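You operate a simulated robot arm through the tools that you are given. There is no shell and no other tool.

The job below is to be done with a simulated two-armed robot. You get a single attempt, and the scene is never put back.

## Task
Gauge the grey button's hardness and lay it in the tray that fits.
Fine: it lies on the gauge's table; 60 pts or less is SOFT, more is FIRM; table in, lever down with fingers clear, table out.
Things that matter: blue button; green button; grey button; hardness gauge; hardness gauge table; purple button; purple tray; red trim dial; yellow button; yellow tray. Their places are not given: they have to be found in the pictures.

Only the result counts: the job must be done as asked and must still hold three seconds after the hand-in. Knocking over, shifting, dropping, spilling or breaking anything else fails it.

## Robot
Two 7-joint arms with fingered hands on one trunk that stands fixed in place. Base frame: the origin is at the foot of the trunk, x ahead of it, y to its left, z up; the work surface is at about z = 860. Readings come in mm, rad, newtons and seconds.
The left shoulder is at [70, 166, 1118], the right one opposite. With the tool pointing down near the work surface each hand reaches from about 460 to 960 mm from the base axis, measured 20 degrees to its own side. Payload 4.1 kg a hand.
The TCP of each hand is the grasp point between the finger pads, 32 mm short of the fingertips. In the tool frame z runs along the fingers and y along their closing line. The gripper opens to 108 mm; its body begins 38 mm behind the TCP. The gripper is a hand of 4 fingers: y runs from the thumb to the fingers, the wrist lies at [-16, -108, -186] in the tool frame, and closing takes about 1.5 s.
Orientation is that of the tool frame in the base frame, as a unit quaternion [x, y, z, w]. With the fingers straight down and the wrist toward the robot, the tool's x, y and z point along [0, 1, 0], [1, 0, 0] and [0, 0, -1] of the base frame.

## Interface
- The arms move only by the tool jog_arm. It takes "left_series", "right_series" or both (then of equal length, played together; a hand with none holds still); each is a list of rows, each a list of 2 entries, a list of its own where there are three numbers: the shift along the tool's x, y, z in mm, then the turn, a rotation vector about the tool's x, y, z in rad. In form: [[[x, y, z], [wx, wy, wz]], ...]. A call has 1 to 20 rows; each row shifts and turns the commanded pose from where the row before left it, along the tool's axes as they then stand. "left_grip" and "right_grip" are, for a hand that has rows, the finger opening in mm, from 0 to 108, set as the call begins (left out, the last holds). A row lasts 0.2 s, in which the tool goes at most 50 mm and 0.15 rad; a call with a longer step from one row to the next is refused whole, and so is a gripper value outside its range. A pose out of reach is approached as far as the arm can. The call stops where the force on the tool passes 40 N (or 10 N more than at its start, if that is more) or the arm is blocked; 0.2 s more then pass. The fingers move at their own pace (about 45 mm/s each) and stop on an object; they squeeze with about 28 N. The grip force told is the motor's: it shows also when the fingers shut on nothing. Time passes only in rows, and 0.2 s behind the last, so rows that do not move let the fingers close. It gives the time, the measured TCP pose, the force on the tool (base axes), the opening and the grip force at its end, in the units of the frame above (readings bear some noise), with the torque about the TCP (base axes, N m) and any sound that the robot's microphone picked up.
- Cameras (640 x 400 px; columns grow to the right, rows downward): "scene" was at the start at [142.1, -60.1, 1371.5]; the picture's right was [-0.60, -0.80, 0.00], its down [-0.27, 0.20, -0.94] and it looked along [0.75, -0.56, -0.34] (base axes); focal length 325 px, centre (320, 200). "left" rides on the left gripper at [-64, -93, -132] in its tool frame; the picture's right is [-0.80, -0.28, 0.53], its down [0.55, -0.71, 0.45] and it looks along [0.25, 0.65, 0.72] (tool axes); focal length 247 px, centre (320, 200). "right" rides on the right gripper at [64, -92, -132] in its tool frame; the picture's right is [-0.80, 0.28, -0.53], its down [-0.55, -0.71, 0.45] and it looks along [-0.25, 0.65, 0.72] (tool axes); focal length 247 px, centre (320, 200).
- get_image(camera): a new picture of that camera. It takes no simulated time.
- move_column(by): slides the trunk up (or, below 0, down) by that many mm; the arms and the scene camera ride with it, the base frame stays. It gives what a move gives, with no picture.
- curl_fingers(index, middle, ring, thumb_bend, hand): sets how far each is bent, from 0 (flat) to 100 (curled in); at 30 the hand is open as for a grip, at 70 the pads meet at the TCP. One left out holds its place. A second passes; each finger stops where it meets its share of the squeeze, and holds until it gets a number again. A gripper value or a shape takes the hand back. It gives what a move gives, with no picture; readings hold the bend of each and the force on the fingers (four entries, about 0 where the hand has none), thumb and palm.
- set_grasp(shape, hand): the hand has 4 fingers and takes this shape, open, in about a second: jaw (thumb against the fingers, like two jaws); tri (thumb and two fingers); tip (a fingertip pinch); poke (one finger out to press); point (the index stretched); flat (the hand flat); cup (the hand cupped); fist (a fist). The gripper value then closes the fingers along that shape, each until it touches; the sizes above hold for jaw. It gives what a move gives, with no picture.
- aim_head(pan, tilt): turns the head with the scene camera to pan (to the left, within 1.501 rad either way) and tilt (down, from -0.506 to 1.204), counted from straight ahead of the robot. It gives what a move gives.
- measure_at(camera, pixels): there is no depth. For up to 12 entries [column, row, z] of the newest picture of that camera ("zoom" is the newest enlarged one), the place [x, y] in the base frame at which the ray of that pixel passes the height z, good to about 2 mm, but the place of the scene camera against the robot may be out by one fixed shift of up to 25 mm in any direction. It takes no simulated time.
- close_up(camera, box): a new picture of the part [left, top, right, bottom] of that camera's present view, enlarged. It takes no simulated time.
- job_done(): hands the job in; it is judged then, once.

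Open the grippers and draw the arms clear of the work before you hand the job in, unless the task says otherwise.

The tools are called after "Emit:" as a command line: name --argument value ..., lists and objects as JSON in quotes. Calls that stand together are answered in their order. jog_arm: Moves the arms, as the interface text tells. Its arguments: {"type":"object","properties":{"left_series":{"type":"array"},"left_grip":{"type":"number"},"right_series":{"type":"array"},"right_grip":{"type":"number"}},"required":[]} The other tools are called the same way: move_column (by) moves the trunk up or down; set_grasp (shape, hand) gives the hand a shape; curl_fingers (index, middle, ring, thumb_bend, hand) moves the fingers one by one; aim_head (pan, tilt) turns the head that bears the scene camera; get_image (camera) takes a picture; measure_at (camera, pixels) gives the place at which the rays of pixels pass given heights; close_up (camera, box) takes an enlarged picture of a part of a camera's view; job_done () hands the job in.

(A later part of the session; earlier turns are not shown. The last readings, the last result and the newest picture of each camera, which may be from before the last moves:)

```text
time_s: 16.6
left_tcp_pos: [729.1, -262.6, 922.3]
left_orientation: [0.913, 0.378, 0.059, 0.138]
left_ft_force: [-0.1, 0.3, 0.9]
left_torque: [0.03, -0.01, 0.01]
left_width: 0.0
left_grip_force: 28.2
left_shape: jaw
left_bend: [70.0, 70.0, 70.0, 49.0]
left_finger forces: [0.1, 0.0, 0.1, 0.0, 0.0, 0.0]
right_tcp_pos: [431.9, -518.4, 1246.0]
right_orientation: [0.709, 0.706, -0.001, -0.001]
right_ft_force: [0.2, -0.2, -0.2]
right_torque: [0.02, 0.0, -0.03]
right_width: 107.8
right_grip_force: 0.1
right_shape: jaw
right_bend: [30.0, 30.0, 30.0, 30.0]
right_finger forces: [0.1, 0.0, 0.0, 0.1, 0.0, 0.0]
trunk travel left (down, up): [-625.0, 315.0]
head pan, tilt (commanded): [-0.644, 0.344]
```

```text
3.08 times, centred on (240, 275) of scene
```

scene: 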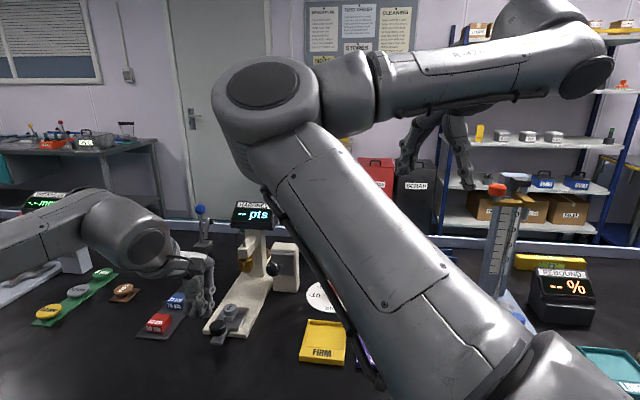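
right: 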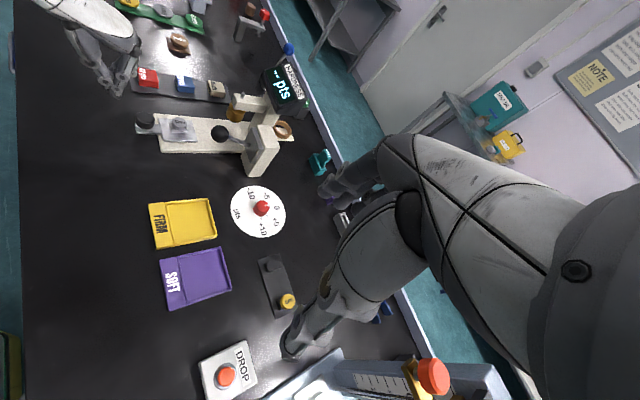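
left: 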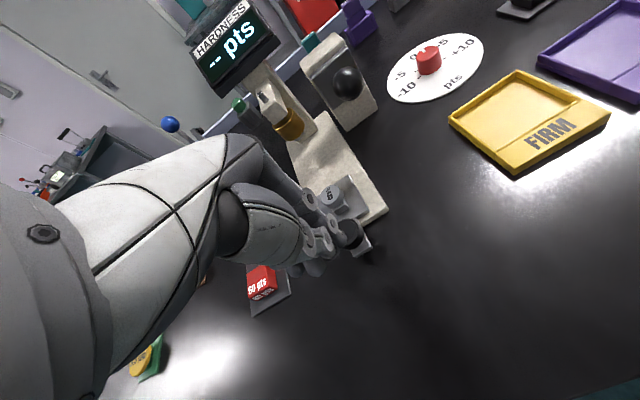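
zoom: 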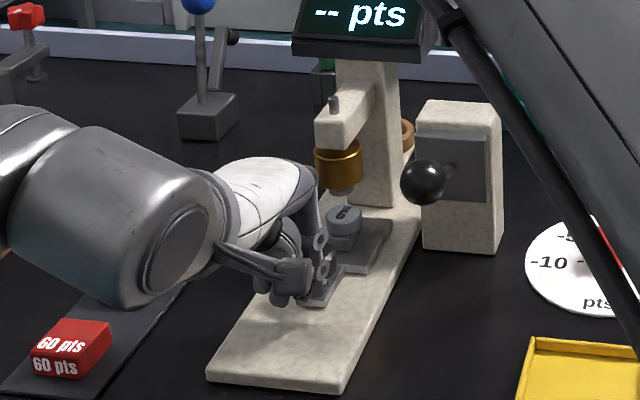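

I measure where the button and knob are now in the right camera's enlarged view.

Emit:
measure_at --camera "right" --pixels '[[229.8, 125.5, 900], [204, 121, 906], [235, 115, 930]]'

Emit:
close_up --camera "right" --box '[190, 85, 270, 150]'

Emit:
get_image --camera "left"

```text
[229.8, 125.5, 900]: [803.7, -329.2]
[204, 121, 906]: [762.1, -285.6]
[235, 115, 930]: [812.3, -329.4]
```

```text
6.15 times, centred on (230, 118) of right
```

zoom: 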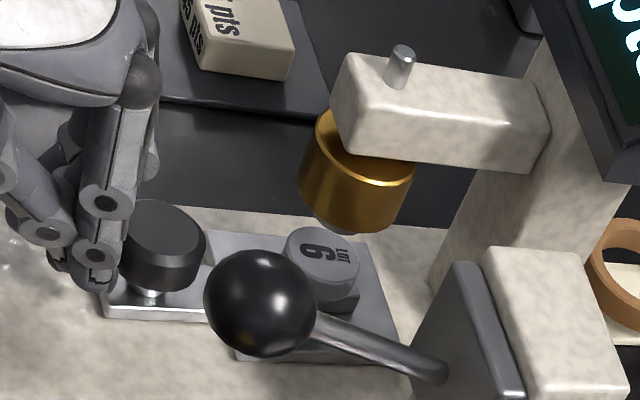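

```text
taken
```

left: 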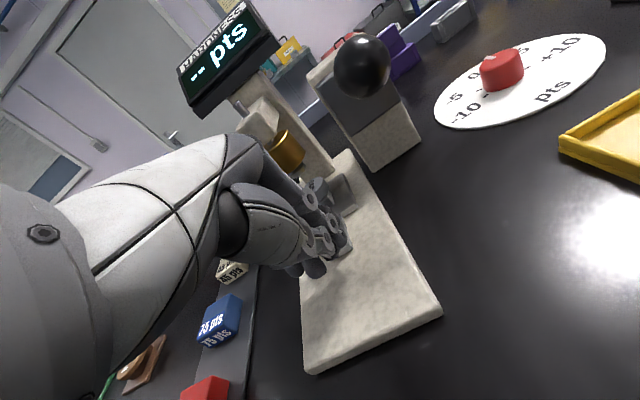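

Knob is at u≈741 and button at u≈801, close to under the plunger. I push on in small steps until it meets the stop.

Emit:
jog_arm --left_series '[[[0, 4.8, 1.5], [0, 0, 0]], [[0, 4.8, 1.5], [0, 0, 0]], [[0, 4.8, 1.5], [0, 0, 0]]]'

Emit:
close_up --camera "right" --box '[190, 85, 270, 150]'

Emit:
close_up --camera "scene" --box '[200, 210, 320, 310]'

```text
time_s: 17.4
left_tcp_pos: [733.4, -273.0, 924.1]
left_orientation: [0.914, 0.377, 0.057, 0.138]
left_ft_force: [-35.3, 18.0, -4.8]
left_torque: [0.47, 0.73, -0.39]
left_width: 0.0
left_grip_force: 28.1
left_shape: jaw
left_bend: [70.0, 70.0, 70.0, 47.0]
left_finger forces: [0.0, 7.2, 0.0, 0.1, 0.1, 0.0]
right_tcp_pos: [426.2, -515.7, 1248.7]
right_orientation: [0.709, 0.705, 0.0, 0.002]
right_ft_force: [0.8, 0.0, -0.1]
right_torque: [-0.01, -0.02, 0.01]
right_width: 107.7
right_grip_force: 0.1
right_shape: jaw
right_bend: [30.0, 30.0, 30.0, 30.0]
right_finger forces: [0.0, 0.0, 0.0, 0.0, 0.0, 0.0]
trunk travel left (down, up): [-625.0, 315.0]
head pan, tilt (commanded): [-0.644, 0.344]
```

```text
6.15 times, centred on (230, 118) of right
```

zoom: 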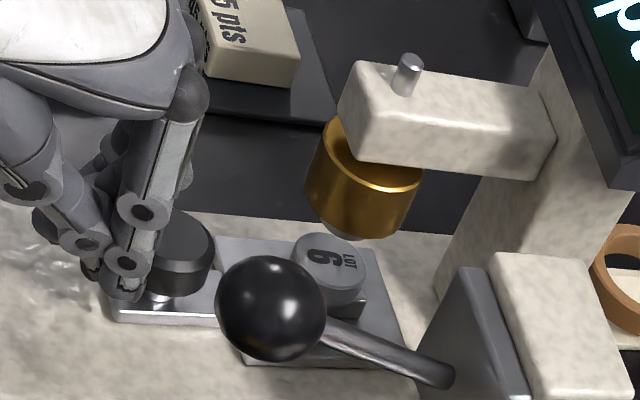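

```text
4.00 times, centred on (260, 260) of scene
```

zoom: 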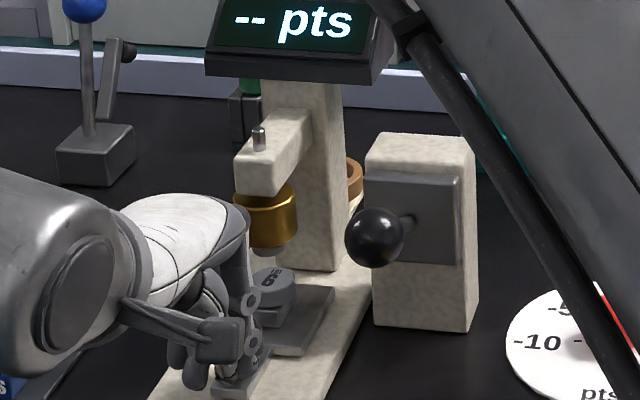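

The table met its stop (about 37 N along the axis). The right arm shifted a few mm too, so arms may be touching; I back the left hand off 20 mm along the axis and raise it.

Emit:
jog_arm --left_series '[[[0, -9.5, -3], [0, 0, 0]], [[0, -19, -6], [0, 0, 0]], [[0, -10, -30], [0, 0, 0]], [[0, -10, -40], [0, 0, 0]]]'

Emit:
close_up --camera "right" --box '[190, 85, 270, 150]'

Emit:
close_up --camera "scene" --box '[200, 210, 320, 310]'

```text
time_s: 18.4
left_tcp_pos: [690.2, -224.2, 983.1]
left_orientation: [0.913, 0.379, 0.057, 0.139]
left_ft_force: [0.5, 0.5, 0.4]
left_torque: [0.0, 0.0, 0.0]
left_width: 0.1
left_grip_force: 27.5
left_shape: jaw
left_bend: [70.0, 70.0, 70.0, 49.0]
left_finger forces: [0.0, 0.0, 0.0, 0.0, 0.1, 0.0]
right_tcp_pos: [429.9, -518.5, 1248.4]
right_orientation: [0.709, 0.705, 0.0, 0.0]
right_ft_force: [0.1, 0.3, -0.2]
right_torque: [0.01, -0.02, -0.01]
right_width: 107.6
right_grip_force: 0.1
right_shape: jaw
right_bend: [30.0, 30.0, 30.0, 30.0]
right_finger forces: [0.0, 0.0, 0.0, 0.0, 0.1, 0.0]
trunk travel left (down, up): [-625.0, 315.0]
head pan, tilt (commanded): [-0.644, 0.344]
```

```text
6.15 times, centred on (230, 118) of right
```

zoom: 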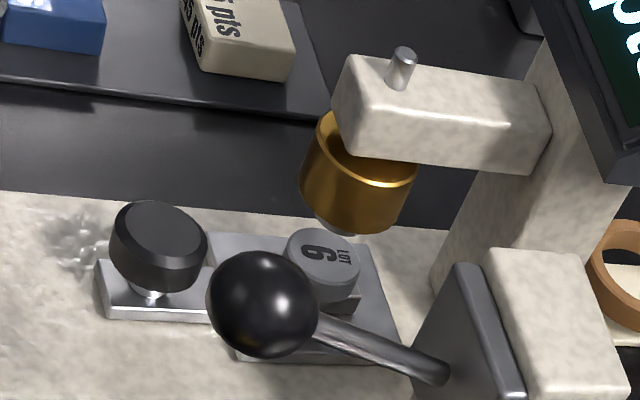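

```text
4.00 times, centred on (260, 260) of scene
```

zoom: 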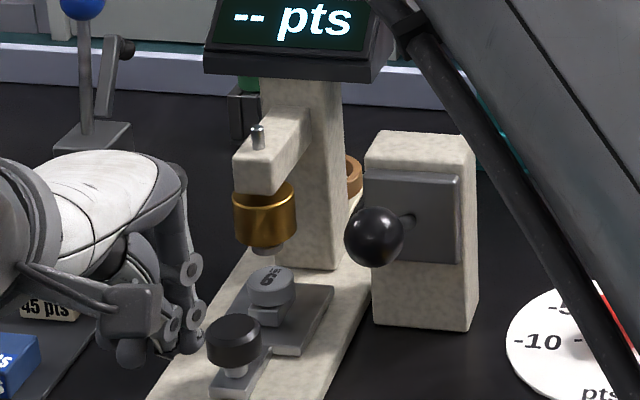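

The table is fully in with the button just under the plunger area, and the left hand is free. I withdraw the left hand to the observing pose.

Emit:
jog_arm --left_series '[[[9.9, -21.8, -40.6], [0, 0, 0]], [[9.9, -21.8, -40.6], [0, 0, 0]], [[9.9, -21.8, -40.6], [0, 0, 0]], [[9.9, -21.8, -40.6], [0, 0, 0]], [[9.9, -21.8, -40.6], [0, 0, 0]], [[9.9, -21.8, -40.6], [0, 0, 0]], [[9.9, -21.8, -40.6], [0, 0, 0]], [[9.9, -21.8, -40.6], [0, 0, 0]], [[0, 0, 0], [0, 0.036, -0.116]], [[0, 0, 0], [0, 0.036, -0.116]], [[0, 0, 0], [0, 0.036, -0.116]], [[0, 0, 0], [0, 0.036, -0.116]]]'

Emit:
get_image --camera "left"

Emit:
close_up --camera "right" --box '[190, 85, 270, 150]'

```text
time_s: 21.0
left_tcp_pos: [560.5, 16.9, 1241.5]
left_orientation: [0.795, 0.588, 0.089, 0.119]
left_ft_force: [-0.7, -0.8, 0.0]
left_torque: [0.05, -0.03, 0.04]
left_width: 0.2
left_grip_force: 28.4
left_shape: jaw
left_bend: [70.0, 70.0, 70.0, 49.0]
left_finger forces: [0.0, 0.0, 0.0, 0.1, 0.0, 0.0]
right_tcp_pos: [431.7, -519.8, 1245.4]
right_orientation: [0.709, 0.705, 0.0, -0.001]
right_ft_force: [0.2, -0.8, 0.8]
right_torque: [0.03, 0.03, 0.02]
right_width: 107.5
right_grip_force: 0.0
right_shape: jaw
right_bend: [30.0, 30.0, 30.0, 30.0]
right_finger forces: [0.0, 0.1, 0.0, 0.0, 0.1, 0.0]
trunk travel left (down, up): [-625.0, 315.0]
head pan, tilt (commanded): [-0.644, 0.344]
```

```text
taken
```

left: 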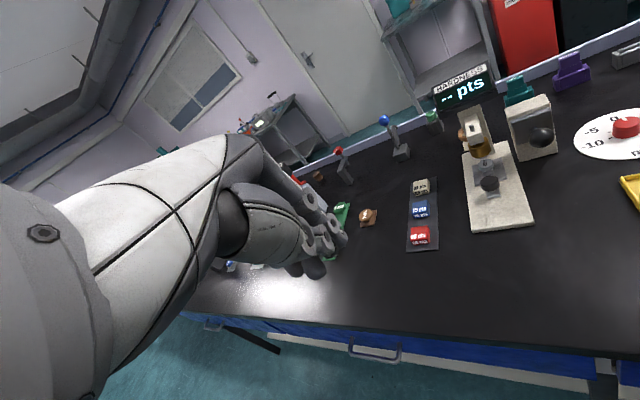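

```text
6.15 times, centred on (230, 118) of right
```

zoom: 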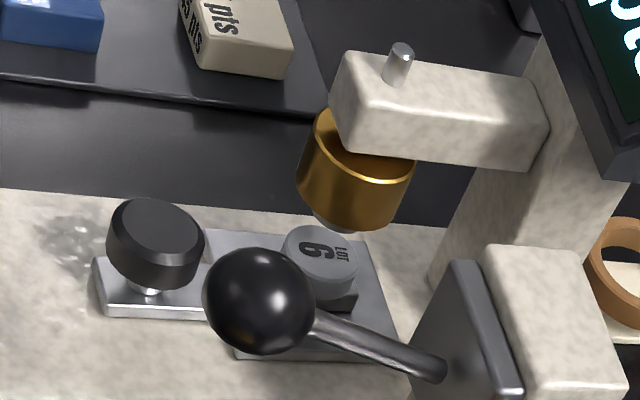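

I zoom the left camera on the plunger and button, to check the alignment.

Emit:
close_up --camera "left" --box '[430, 60, 570, 240]'

Emit:
measure_at --camera "right" --pixels '[[230, 126.5, 900], [205.5, 123.4, 906], [233, 122.5, 915], [233, 122.5, 925], [222, 135, 986], [221, 135, 976]]'

```text
2.22 times, centred on (500, 150) of left
```

zoom: 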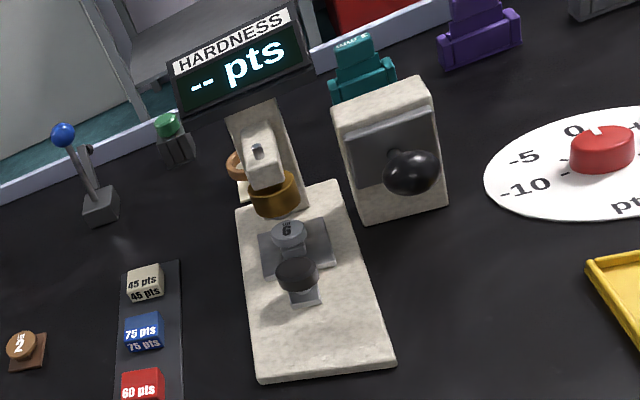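

```text
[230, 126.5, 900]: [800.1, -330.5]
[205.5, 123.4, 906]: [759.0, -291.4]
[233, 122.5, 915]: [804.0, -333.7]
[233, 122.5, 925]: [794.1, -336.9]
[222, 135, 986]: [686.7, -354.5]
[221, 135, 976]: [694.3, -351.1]
```

Button (800, -330) lines up with the plunger foot (about (799, -335)). I close the right jaw and bring it over the lever ball, to (688, -348, 1075).

Emit:
jog_arm --right_grip 0 --right_series '[[[21.5, 32, 21.3], [0, 0, 0]], [[21.5, 32, 21.3], [0, 0, 0]], [[21.5, 32, 21.3], [0, 0, 0]], [[21.5, 32, 21.3], [0, 0, 0]], [[21.5, 32, 21.3], [0, 0, 0]], [[21.5, 32, 21.3], [0, 0, 0]], [[21.5, 32, 21.3], [0, 0, 0]], [[21.5, 32, 21.3], [0, 0, 0]], [[0, 0, 0], [0, 0, 0]]]'

Emit:
get_image --camera "left"

Emit:
get_image --camera "right"

Emit:
get_image --camera "scene"

```text
time_s: 23.0
left_tcp_pos: [559.9, 18.9, 1242.8]
left_orientation: [0.796, 0.586, 0.089, 0.12]
left_ft_force: [-0.2, 0.0, -0.7]
left_torque: [0.0, -0.04, -0.01]
left_width: 0.0
left_grip_force: 27.9
left_shape: jaw
left_bend: [70.0, 70.0, 70.0, 49.0]
left_finger forces: [0.1, 0.1, 0.1, 0.1, 0.0, 0.0]
right_tcp_pos: [688.7, -346.1, 1075.5]
right_orientation: [0.709, 0.705, 0.0, 0.0]
right_ft_force: [0.3, -0.2, -0.3]
right_torque: [0.01, 0.01, -0.01]
right_width: 0.0
right_grip_force: 28.0
right_shape: jaw
right_bend: [70.0, 70.0, 70.0, 49.0]
right_finger forces: [0.0, 0.0, 0.0, 0.0, 0.1, 0.0]
trunk travel left (down, up): [-625.0, 315.0]
head pan, tilt (commanded): [-0.644, 0.344]
```

```text
taken
```

left: 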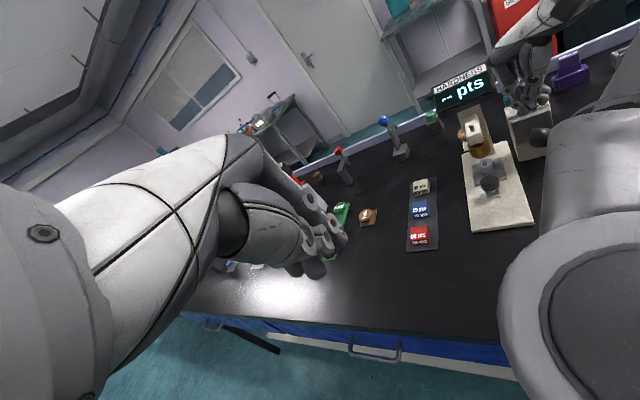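

```text
taken
```

right: 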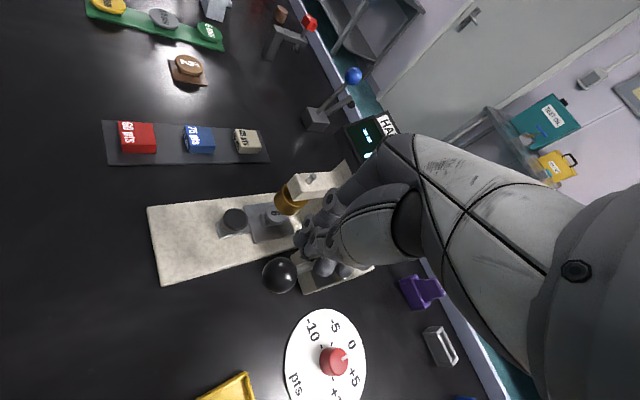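

```text
taken
```

scene: 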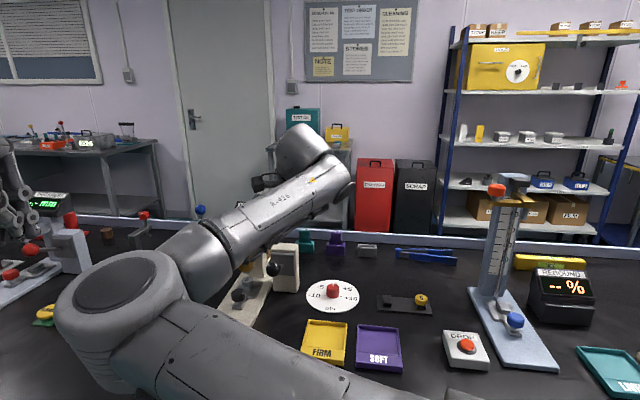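

The left camera sees the display and the hand near the ball. I check the ball against the fingertips: zoom both views and measure the ball from the right camera at (279, 275).

Emit:
measure_at --camera "right" --pixels '[[279, 275, 986], [279, 275, 976], [317, 255, 1043]]'

Emit:
close_up --camera "right" --box '[220, 160, 400, 310]'

Emit:
close_up --camera "left" --box '[420, 30, 600, 180]'

Emit:
close_up --camera "scene" --box '[220, 170, 360, 310]'

```text
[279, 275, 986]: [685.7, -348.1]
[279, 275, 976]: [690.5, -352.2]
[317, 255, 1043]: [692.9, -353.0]
```

```text
2.67 times, centred on (310, 235) of right
```

zoom: 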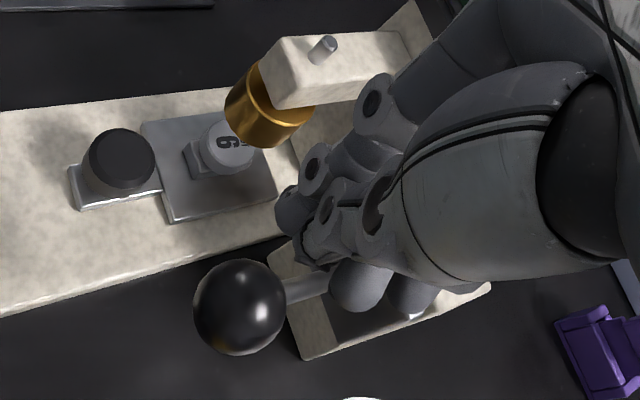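

```text
2.67 times, centred on (510, 105) of left
```

zoom: 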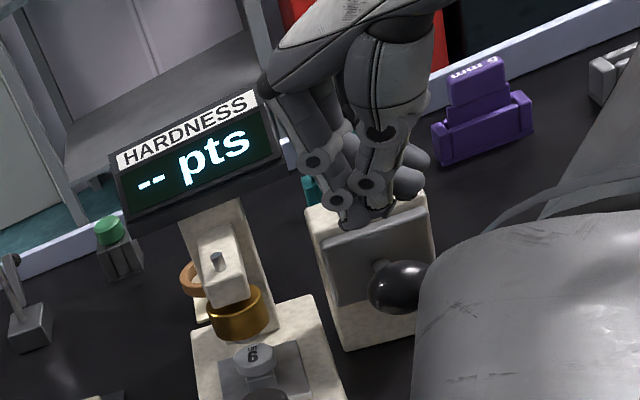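

```text
2.86 times, centred on (290, 240) of scene
```

zoom: 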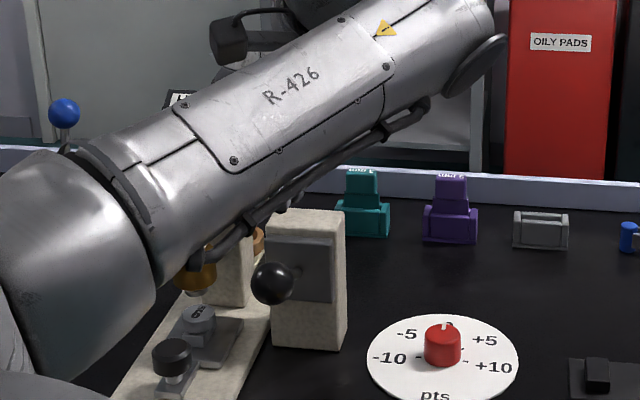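

Fingertips are right above the ball. I lower onto it in steps, watching force and display.

Emit:
jog_arm --right_series '[[[1, -1, 15], [0, 0, 0]], [[1, -1, 15], [0, 0, 0]], [[1, -1, 8], [0, 0, 0]], [[0, 0, 8], [0, 0, 0]], [[0, 0, 8], [0, 0, 0]]]'

Emit:
close_up --camera "left" --box '[420, 30, 600, 180]'

Emit:
close_up --camera "right" --box '[220, 160, 400, 310]'

```text
time_s: 24.2
left_tcp_pos: [560.3, 18.7, 1242.2]
left_orientation: [0.796, 0.587, 0.089, 0.12]
left_ft_force: [-0.1, 0.0, 0.4]
left_torque: [-0.01, -0.02, 0.01]
left_width: 0.2
left_grip_force: 27.4
left_shape: jaw
left_bend: [70.0, 70.0, 70.0, 49.0]
left_finger forces: [0.0, 0.1, 0.0, 0.0, 0.0, 0.1]
right_tcp_pos: [685.4, -344.7, 1021.6]
right_orientation: [0.709, 0.706, 0.0, 0.0]
right_ft_force: [-1.4, 1.1, 1.9]
right_torque: [0.01, 0.03, -0.04]
right_width: 0.0
right_grip_force: 28.3
right_shape: jaw
right_bend: [70.0, 70.0, 70.0, 49.0]
right_finger forces: [0.1, 0.1, 0.0, 0.0, 0.0, 0.0]
trunk travel left (down, up): [-625.0, 315.0]
head pan, tilt (commanded): [-0.644, 0.344]
```

```text
2.67 times, centred on (510, 105) of left
```

zoom: 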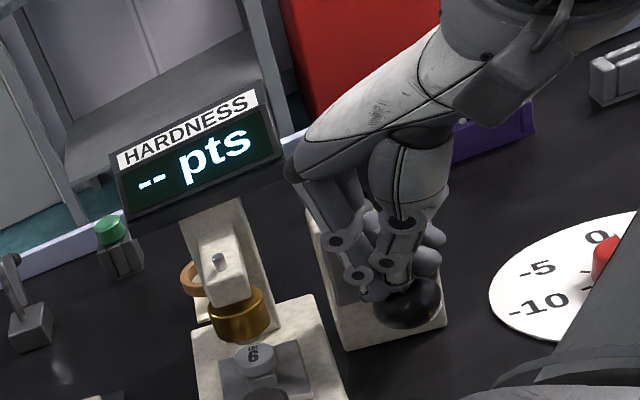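

```text
2.67 times, centred on (310, 235) of right
```

zoom: 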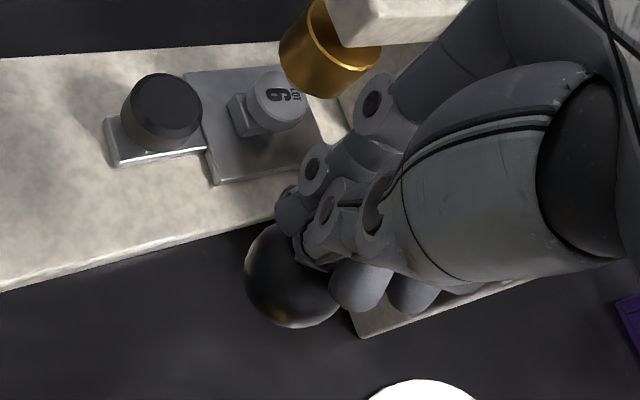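

Contact made, the ball is moving with about 2 N. I press on down in 8 mm steps.

Emit:
jog_arm --right_series '[[[1, -1, 8], [0, 0, 0]], [[1, -1, 8], [0, 0, 0]], [[0, 0, 8], [0, 0, 0]], [[0, 0, 8], [0, 0, 0]]]'

Emit:
close_up --camera "left" --box '[420, 30, 600, 180]'

Emit:
close_up --camera "right" --box '[180, 140, 400, 310]'

```text
time_s: 25.2
left_tcp_pos: [559.5, 17.4, 1241.5]
left_orientation: [0.795, 0.587, 0.088, 0.12]
left_ft_force: [0.5, 0.1, -0.5]
left_torque: [0.0, 0.01, 0.02]
left_width: 0.0
left_grip_force: 27.9
left_shape: jaw
left_bend: [70.0, 70.0, 70.0, 49.0]
left_finger forces: [0.0, 0.1, 0.1, 0.1, 0.0, 0.0]
right_tcp_pos: [684.5, -342.1, 989.7]
right_orientation: [0.709, 0.705, 0.0, 0.0]
right_ft_force: [-1.4, 1.6, 2.0]
right_torque: [0.01, 0.08, -0.02]
right_width: 0.0
right_grip_force: 27.7
right_shape: jaw
right_bend: [70.0, 70.0, 70.0, 49.0]
right_finger forces: [0.0, 0.0, 0.0, 0.1, 0.1, 0.1]
trunk travel left (down, up): [-625.0, 315.0]
head pan, tilt (commanded): [-0.644, 0.344]
```

```text
2.67 times, centred on (510, 105) of left
```

zoom: 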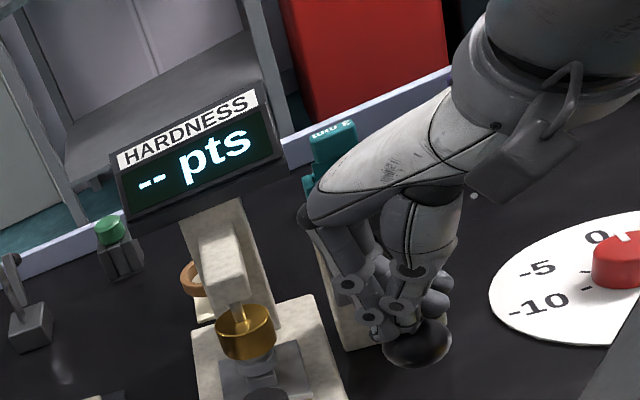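

```text
2.35 times, centred on (290, 225) of right
```

zoom: 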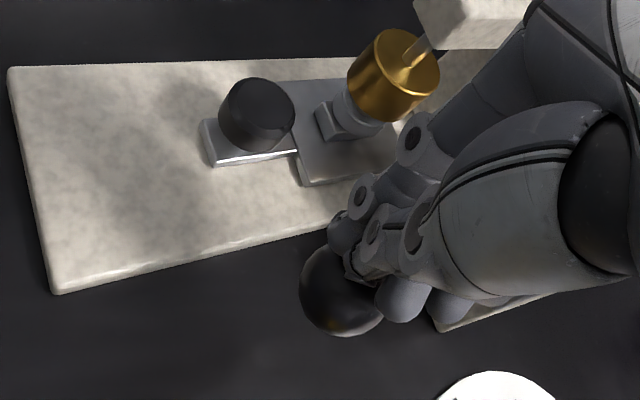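

The plunger has come down nearly onto the button. I continue pressing.

Emit:
jog_arm --right_series '[[[0, 0, 6], [0, 0, 0]], [[0, 0, 6], [0, 0, 0]], [[0, 0, 6], [0, 0, 0]], [[0, 0, 6], [0, 0, 0]], [[0, 0, 0], [0, 0, 0]], [[0, 0, 0], [0, 0, 0]]]'

Emit:
close_up --camera "left" --box '[420, 30, 600, 180]'

Emit:
close_up --camera "right" --box '[180, 140, 400, 310]'

```text
time_s: 26.6
left_tcp_pos: [560.5, 17.9, 1242.9]
left_orientation: [0.796, 0.587, 0.088, 0.121]
left_ft_force: [0.5, 0.3, 0.6]
left_torque: [0.0, 0.01, -0.01]
left_width: 0.0
left_grip_force: 28.2
left_shape: jaw
left_bend: [70.0, 70.0, 70.0, 49.0]
left_finger forces: [0.0, 0.1, 0.0, 0.1, 0.0, 0.0]
right_tcp_pos: [683.7, -342.2, 965.7]
right_orientation: [0.709, 0.705, 0.0, 0.0]
right_ft_force: [-1.0, -0.6, 4.1]
right_torque: [-0.05, 0.03, -0.01]
right_width: 0.0
right_grip_force: 28.0
right_shape: jaw
right_bend: [70.0, 70.0, 70.0, 49.0]
right_finger forces: [0.1, 0.0, 0.0, 0.1, 0.0, 0.1]
trunk travel left (down, up): [-625.0, 315.0]
head pan, tilt (commanded): [-0.644, 0.344]
```

```text
2.67 times, centred on (510, 105) of left
```

zoom: 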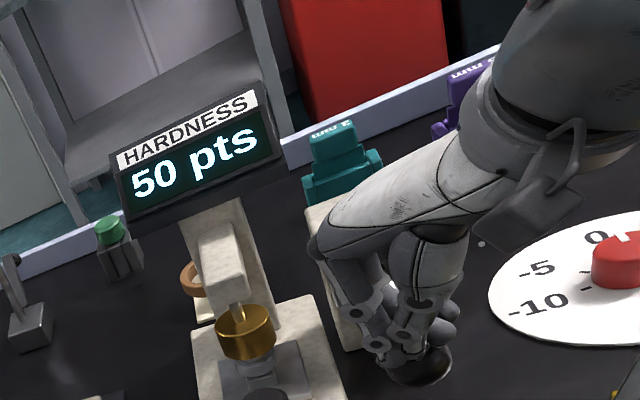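

```text
2.35 times, centred on (290, 225) of right
```

zoom: 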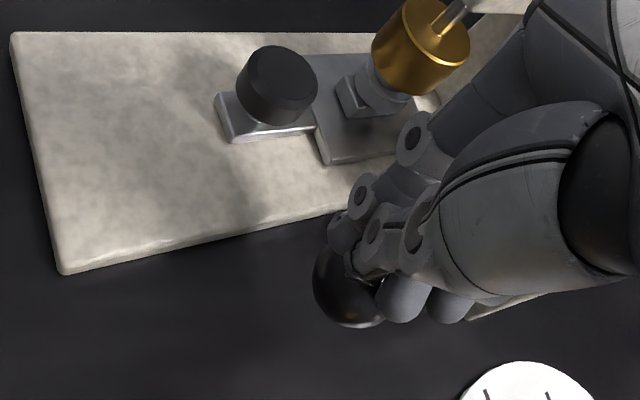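

The display reads 50 pts. I press a touch further to confirm the reading is steady.

Emit:
jog_arm --right_series '[[[0, 0, 4], [0, 0, 0]], [[0, 0, 4], [0, 0, 0]], [[0, 0, 0], [0, 0, 0]], [[0, 0, 0], [0, 0, 0]]]'

Emit:
close_up --camera "left" --box '[420, 30, 600, 180]'

Emit:
close_up --camera "scene" --box '[300, 0, 420, 85]'

Emit:
close_up --camera "left" --box '[540, 80, 640, 180]'

```text
time_s: 27.6
left_tcp_pos: [559.6, 19.0, 1243.4]
left_orientation: [0.795, 0.587, 0.089, 0.122]
left_ft_force: [-0.3, -0.2, -0.3]
left_torque: [-0.02, -0.04, 0.01]
left_width: 0.0
left_grip_force: 28.2
left_shape: jaw
left_bend: [70.0, 70.0, 70.0, 49.0]
left_finger forces: [0.0, 0.0, 0.0, 0.0, 0.0, 0.1]
right_tcp_pos: [683.1, -341.6, 957.7]
right_orientation: [0.709, 0.705, 0.0, 0.0]
right_ft_force: [-2.5, -0.1, 7.4]
right_torque: [-0.02, 0.07, -0.01]
right_width: 0.1
right_grip_force: 27.6
right_shape: jaw
right_bend: [70.0, 70.0, 70.0, 49.0]
right_finger forces: [0.1, 0.0, 0.0, 0.1, 0.0, 0.0]
trunk travel left (down, up): [-625.0, 315.0]
head pan, tilt (commanded): [-0.644, 0.344]
```

```text
2.67 times, centred on (510, 105) of left
```

zoom: 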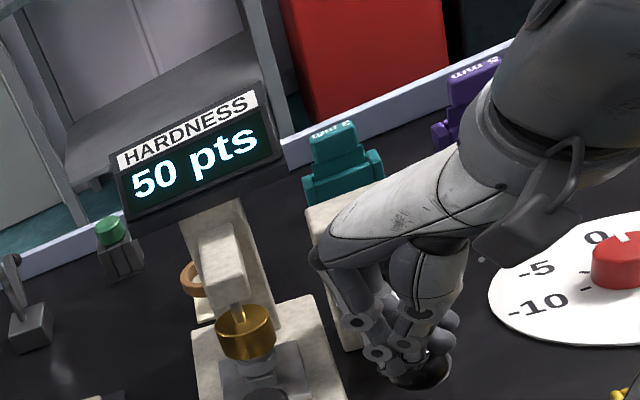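

```text
4.71 times, centred on (360, 42) of scene
```

zoom: 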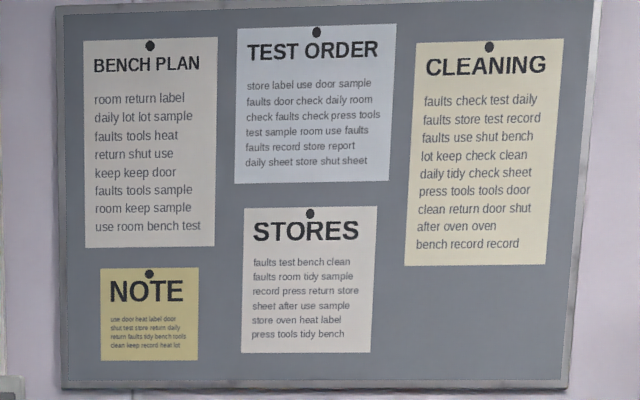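

```text
4.00 times, centred on (590, 130) of left
```

zoom: 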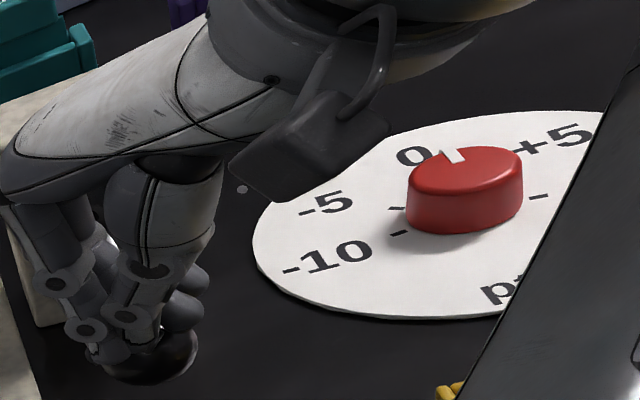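

Reading is a steady 50 pts and the trim dial's mark sits at 0, so the button is SOFT (purple tray). I raise the right hand off the lever and see whether the lever returns.

Emit:
jog_arm --right_series '[[[0, 0, -12], [0, 0, 0]], [[0, 0, -12], [0, 0, 0]], [[0, 0, -15], [0, 0, 0]], [[0, 0, -20], [0, 0, 0]], [[0, 0, -25], [0, 0, 0]], [[0, 0, -30], [0, 0, 0]], [[0, 0, 0], [0, 0, 0]]]'

Emit:
close_up --camera "left" --box '[420, 30, 600, 180]'

Emit:
close_up --camera "right" --box '[180, 140, 400, 310]'

```text
time_s: 29.2
left_tcp_pos: [561.0, 17.7, 1241.0]
left_orientation: [0.795, 0.588, 0.089, 0.12]
left_ft_force: [0.1, -0.3, -0.7]
left_torque: [-0.01, -0.01, -0.02]
left_width: 0.0
left_grip_force: 28.1
left_shape: jaw
left_bend: [70.0, 70.0, 70.0, 49.0]
left_finger forces: [0.0, 0.1, 0.0, 0.1, 0.0, 0.0]
right_tcp_pos: [684.1, -342.3, 1072.8]
right_orientation: [0.709, 0.705, 0.0, -0.001]
right_ft_force: [0.6, 0.4, -0.9]
right_torque: [0.02, 0.03, 0.02]
right_width: 0.0
right_grip_force: 27.9
right_shape: jaw
right_bend: [70.0, 70.0, 70.0, 49.0]
right_finger forces: [0.0, 0.0, 0.0, 0.0, 0.0, 0.0]
trunk travel left (down, up): [-625.0, 315.0]
head pan, tilt (commanded): [-0.644, 0.344]
```

```text
2.67 times, centred on (510, 105) of left
```

zoom: 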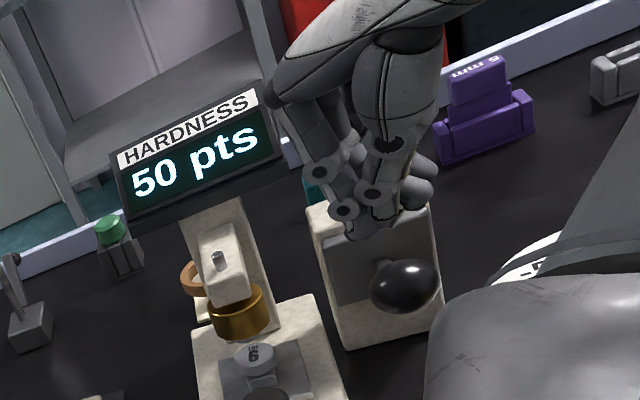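

```text
2.35 times, centred on (290, 225) of right
```

zoom: 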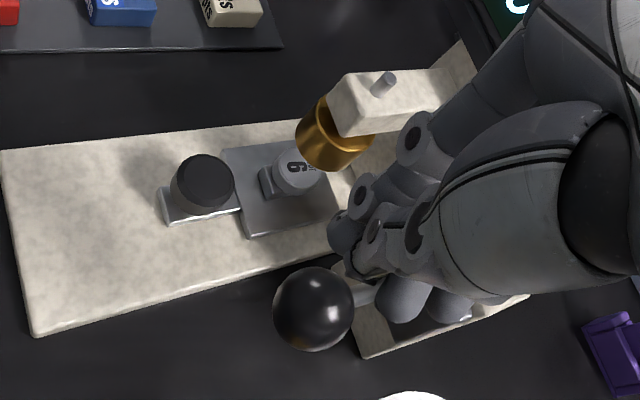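

The lever sprang back up, display holds 50 pts. To pull the table out I want one slim finger behind the knob, so I try the left hand's "poke" shape in the air and look at it.

Emit:
set_grasp --hand "left" --shape "poke"

Emit:
get_image --camera "left"

Emit:
get_image --camera "scene"

```text
time_s: 30.1
left_tcp_pos: [560.9, 18.1, 1241.4]
left_orientation: [0.796, 0.587, 0.089, 0.12]
left_ft_force: [-0.4, 0.5, 0.6]
left_torque: [0.02, 0.03, -0.01]
left_width: 0.0
left_grip_force: 0.2
left_shape: poke
left_bend: [70.0, 70.0, 99.0, 100.0]
left_finger forces: [0.0, 0.1, 0.0, 0.0, 0.1, 0.0]
right_tcp_pos: [682.3, -342.0, 1071.1]
right_orientation: [0.709, 0.705, 0.0, -0.001]
right_ft_force: [-0.1, -0.2, -1.1]
right_torque: [-0.01, 0.04, 0.02]
right_width: 0.1
right_grip_force: 28.3
right_shape: jaw
right_bend: [70.0, 70.0, 70.0, 49.0]
right_finger forces: [0.1, 0.0, 0.1, 0.1, 0.0, 0.1]
trunk travel left (down, up): [-625.0, 315.0]
head pan, tilt (commanded): [-0.644, 0.344]
```

```text
taken
```

left: 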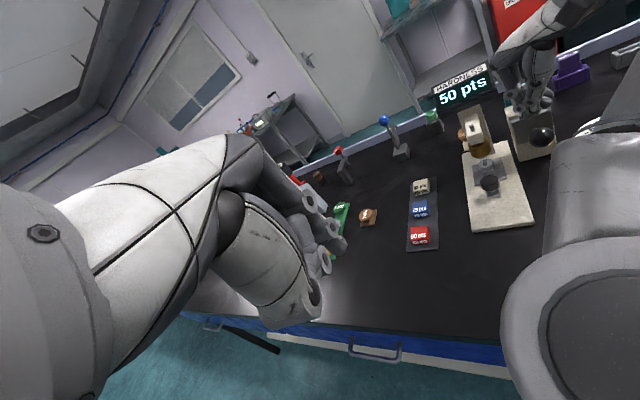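

```text
taken
```

scene: 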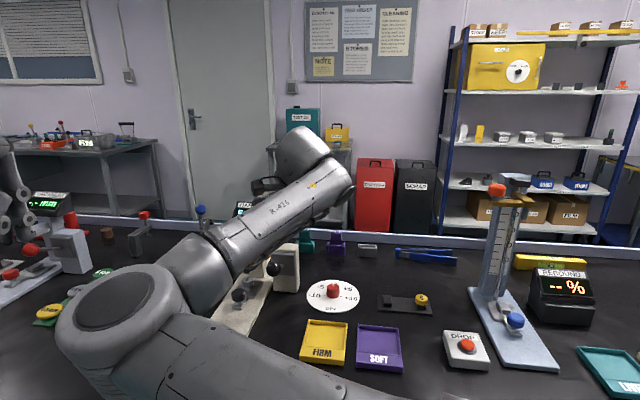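

I zoom on the left hand to see this shape.

Emit:
close_up --camera "left" --box '[200, 130, 360, 340]'

Emit:
set_grasp --hand "left" --shape "point"

Emit:
close_up --camera "left" --box '[200, 130, 360, 340]'

```text
1.90 times, centred on (280, 235) of left
```

zoom: 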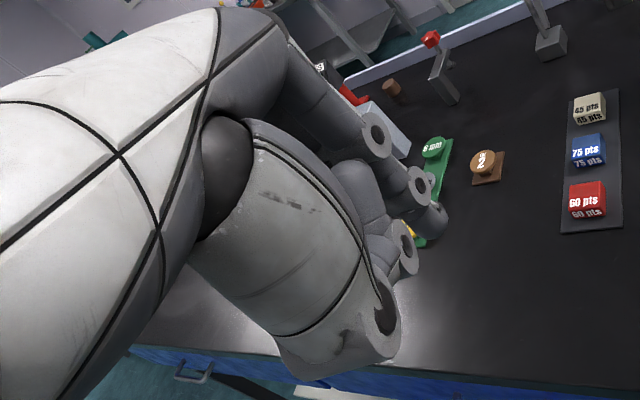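

```text
time_s: 31.0
left_tcp_pos: [560.9, 18.5, 1242.2]
left_orientation: [0.795, 0.587, 0.089, 0.12]
left_ft_force: [-0.4, 0.1, -0.6]
left_torque: [-0.02, -0.01, 0.03]
left_width: 0.1
left_grip_force: 0.0
left_shape: point
left_bend: [19.0, 100.0, 100.0, 99.0]
left_finger forces: [0.0, 0.0, 0.0, 0.0, 0.0, 0.0]
right_tcp_pos: [683.9, -342.4, 1071.3]
right_orientation: [0.709, 0.705, 0.0, -0.001]
right_ft_force: [-1.1, -0.1, 0.0]
right_torque: [0.0, -0.02, 0.02]
right_width: 0.2
right_grip_force: 28.0
right_shape: jaw
right_bend: [70.0, 70.0, 70.0, 49.0]
right_finger forces: [0.0, 0.0, 0.1, 0.1, 0.0, 0.1]
trunk travel left (down, up): [-625.0, 315.0]
head pan, tilt (commanded): [-0.644, 0.344]
```

```text
1.90 times, centred on (280, 235) of left
```

zoom: 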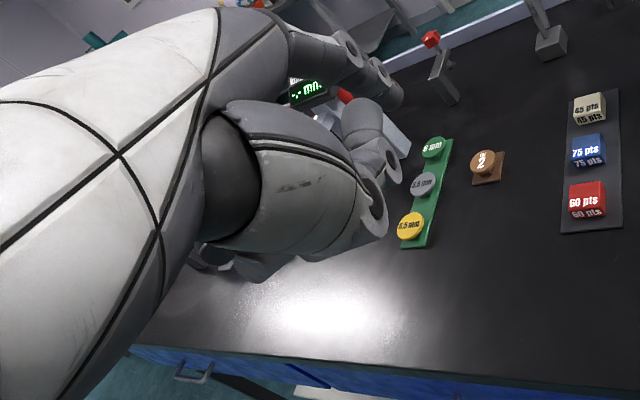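

In "point" the index alone is stretched (it lies at tool x≈-22) with the rest tucked in: a good hook. I draw the right arm well back and turn the left hand toward the table axis, then curl the index a bit.

Emit:
jog_arm --left_series '[[[0, 0, 0], [0, 0, 0]], [[0, 0, 0], [0, 0, 0]], [[0, 0, 0], [0, 0, 0]], [[0, 0, 0], [0, 0, 0]], [[0, 0, 0], [0, -0.036, 0.116]], [[0, 0, 0], [0, -0.036, 0.116]], [[0, 0, 0], [0, -0.036, 0.116]], [[0, 0, 0], [0, -0.036, 0.116]], [[0, 0, 0], [-0.05, 0, 0]]]' --right_series '[[[-5, -5, -40], [0, 0, 0]], [[-26.4, -31.6, -18], [0, 0, 0]], [[-29, -34, -17], [0, 0, 0]], [[-29, -34, -17], [0, 0, 0]], [[-29, -34, -17], [0, 0, 0]], [[-29, -34, -17], [0, 0, 0]], [[-29, -34, -17], [0, 0, 0]], [[-29, -34, -17], [0, 0, 0]], [[-29, -34, -17], [0, 0, 0]]]'

Emit:
curl_fingers --hand "left" --index 40

Emit:
get_image --camera "scene"

Emit:
get_image --camera "right"

Emit:
get_image --camera "left"

```text
time_s: 33.0
left_tcp_pos: [557.2, 17.3, 1242.5]
left_orientation: [0.91, 0.377, 0.069, 0.161]
left_ft_force: [-1.2, 0.2, -0.1]
left_torque: [-0.03, -0.01, 0.01]
left_width: 0.0
left_grip_force: 0.2
left_shape: point
left_bend: [19.0, 100.0, 100.0, 99.0]
left_finger forces: [0.1, 0.1, 0.1, 0.0, 0.1, 0.0]
right_tcp_pos: [405.5, -575.7, 1246.8]
right_orientation: [0.709, 0.705, 0.001, 0.0]
right_ft_force: [0.0, 0.0, 0.2]
right_torque: [0.02, -0.03, -0.02]
right_width: 0.0
right_grip_force: 27.7
right_shape: jaw
right_bend: [70.0, 70.0, 70.0, 49.0]
right_finger forces: [0.0, 0.1, 0.0, 0.0, 0.0, 0.0]
trunk travel left (down, up): [-625.0, 315.0]
head pan, tilt (commanded): [-0.644, 0.344]
```

```text
time_s: 34.0
left_tcp_pos: [561.4, 17.1, 1241.5]
left_orientation: [0.91, 0.377, 0.067, 0.161]
left_ft_force: [0.2, -0.1, 0.1]
left_torque: [0.0, -0.03, -0.01]
left_width: 24.6
left_grip_force: 0.1
left_shape: fingers
left_bend: [38.0, 100.0, 100.0, 97.0]
left_finger forces: [0.0, 0.0, 0.1, 0.1, 0.0, 0.1]
right_tcp_pos: [407.9, -575.0, 1248.1]
right_orientation: [0.709, 0.705, 0.0, 0.0]
right_ft_force: [0.9, 0.8, 0.6]
right_torque: [-0.01, 0.0, 0.01]
right_width: 0.0
right_grip_force: 27.9
right_shape: jaw
right_bend: [70.0, 70.0, 70.0, 49.0]
right_finger forces: [0.0, 0.0, 0.1, 0.0, 0.0, 0.0]
trunk travel left (down, up): [-625.0, 315.0]
head pan, tilt (commanded): [-0.644, 0.344]
```

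```text
taken
```

scene: 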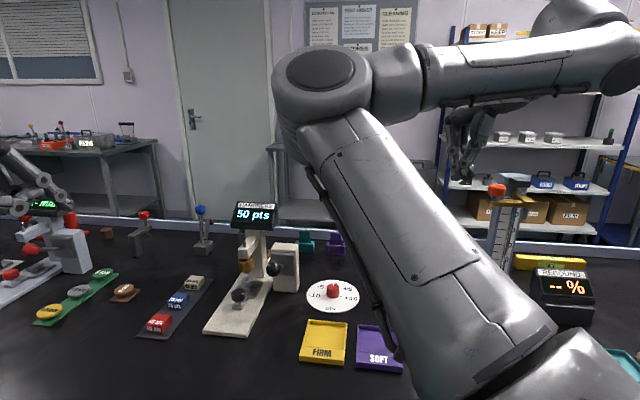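

```text
taken
```

right: 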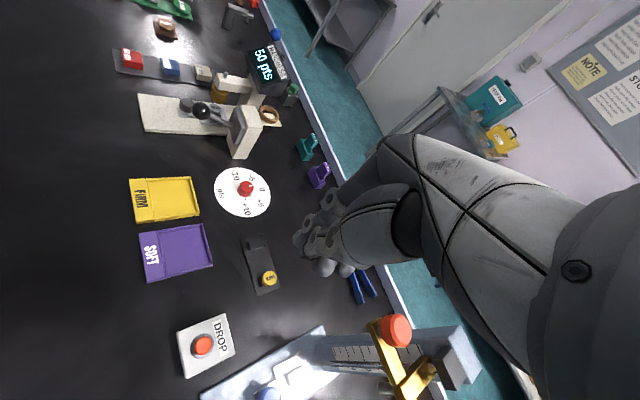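

```text
taken
```

left: 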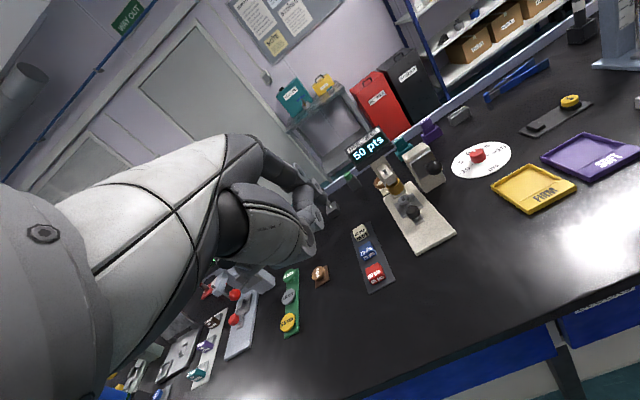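

The knob and button show clearly in the scene view at (240, 294) and (247, 276). I bring the left hand to just above and before the knob (u 690, v 352, z 975).

Emit:
jog_arm --left_series '[[[-5.7, 19.5, 35.5], [0, 0, 0]], [[-5.7, 19.5, 35.5], [0, 0, 0]], [[-5.7, 19.5, 35.5], [0, 0, 0]], [[-5.7, 19.5, 35.5], [0, 0, 0]], [[-5.7, 19.5, 35.5], [0, 0, 0]], [[-5.7, 19.5, 35.5], [0, 0, 0]], [[-5.7, 19.5, 35.5], [0, 0, 0]], [[-5.7, 19.5, 35.5], [0, 0, 0]], [[-5.7, 19.5, 35.5], [0, 0, 0]], [[-5.7, 19.5, 35.5], [0, 0, 0]]]'

Emit:
get_image --camera "scene"

Emit:
close_up --camera "right" --box '[120, 40, 300, 160]'

Emit:
get_image --camera "left"

```text
time_s: 36.2
left_tcp_pos: [736.2, -239.4, 974.5]
left_orientation: [0.91, 0.377, 0.067, 0.16]
left_ft_force: [0.6, 0.2, -0.1]
left_torque: [0.02, -0.03, -0.02]
left_width: 24.4
left_grip_force: 0.1
left_shape: fingers
left_bend: [38.0, 100.0, 100.0, 97.0]
left_finger forces: [0.0, 0.1, 0.1, 0.0, 0.1, 0.0]
right_tcp_pos: [408.2, -576.7, 1247.1]
right_orientation: [0.709, 0.705, 0.0, -0.002]
right_ft_force: [-0.5, -1.0, -0.4]
right_torque: [0.01, -0.02, 0.0]
right_width: 0.0
right_grip_force: 27.4
right_shape: jaw
right_bend: [70.0, 70.0, 70.0, 49.0]
right_finger forces: [0.0, 0.0, 0.0, 0.1, 0.1, 0.0]
trunk travel left (down, up): [-625.0, 315.0]
head pan, tilt (commanded): [-0.644, 0.344]
```

```text
taken
```

scene: 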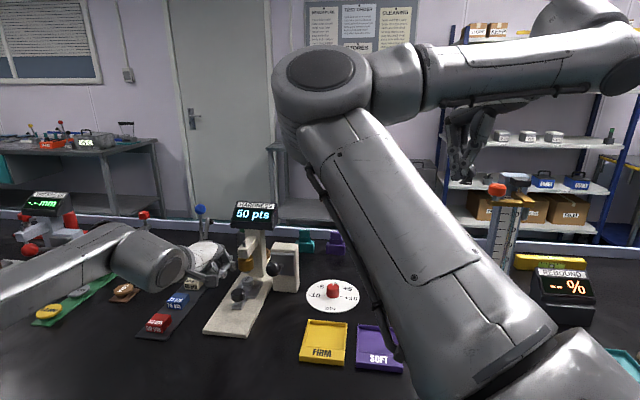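

```text
3.33 times, centred on (210, 100) of right
```

zoom: 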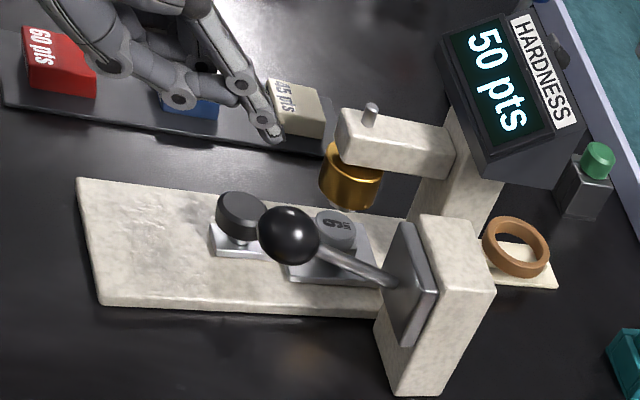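

```text
taken
```

left: 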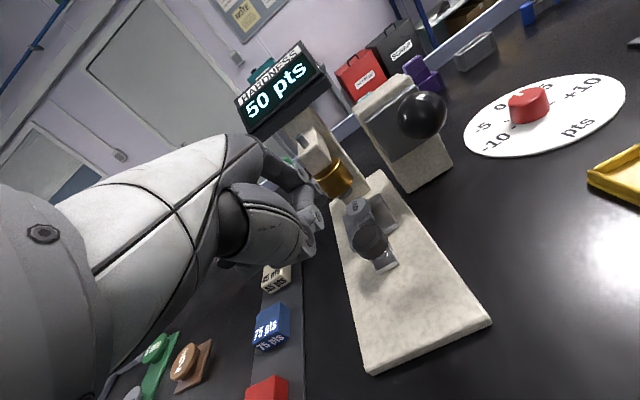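

I measure the index tip: right view enlarged tip at (280, 135), i.e. (198, 80.5); left view zoomed as well.

Emit:
measure_at --camera "right" --pixels '[[198, 80.5, 960], [198, 80.5, 950], [198, 80.5, 940], [182.4, 104.5, 906], [214, 107.5, 900], [222, 101, 925]]'

Emit:
close_up --camera "left" --box '[250, 130, 450, 290]'

Emit:
close_up --camera "scene" --box '[180, 210, 310, 330]'

```text
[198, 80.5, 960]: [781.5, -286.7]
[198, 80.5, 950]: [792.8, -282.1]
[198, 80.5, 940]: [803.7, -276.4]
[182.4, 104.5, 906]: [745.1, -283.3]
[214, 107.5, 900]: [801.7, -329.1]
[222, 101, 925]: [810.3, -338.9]
```

```text
2.50 times, centred on (350, 210) of left
```

zoom: 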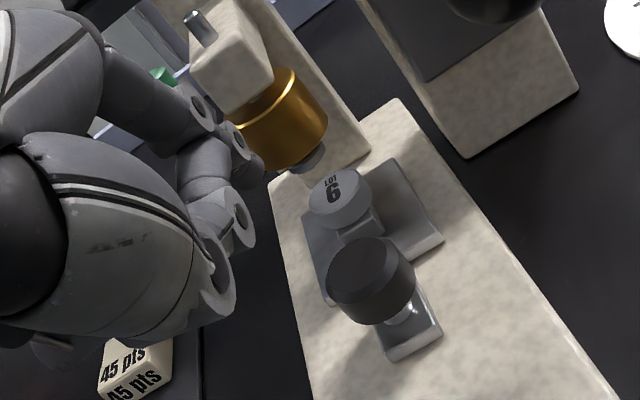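

```text
3.33 times, centred on (245, 270) of scene
```

zoom: 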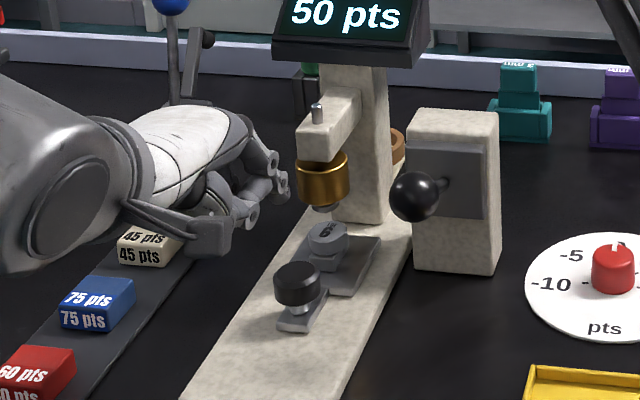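

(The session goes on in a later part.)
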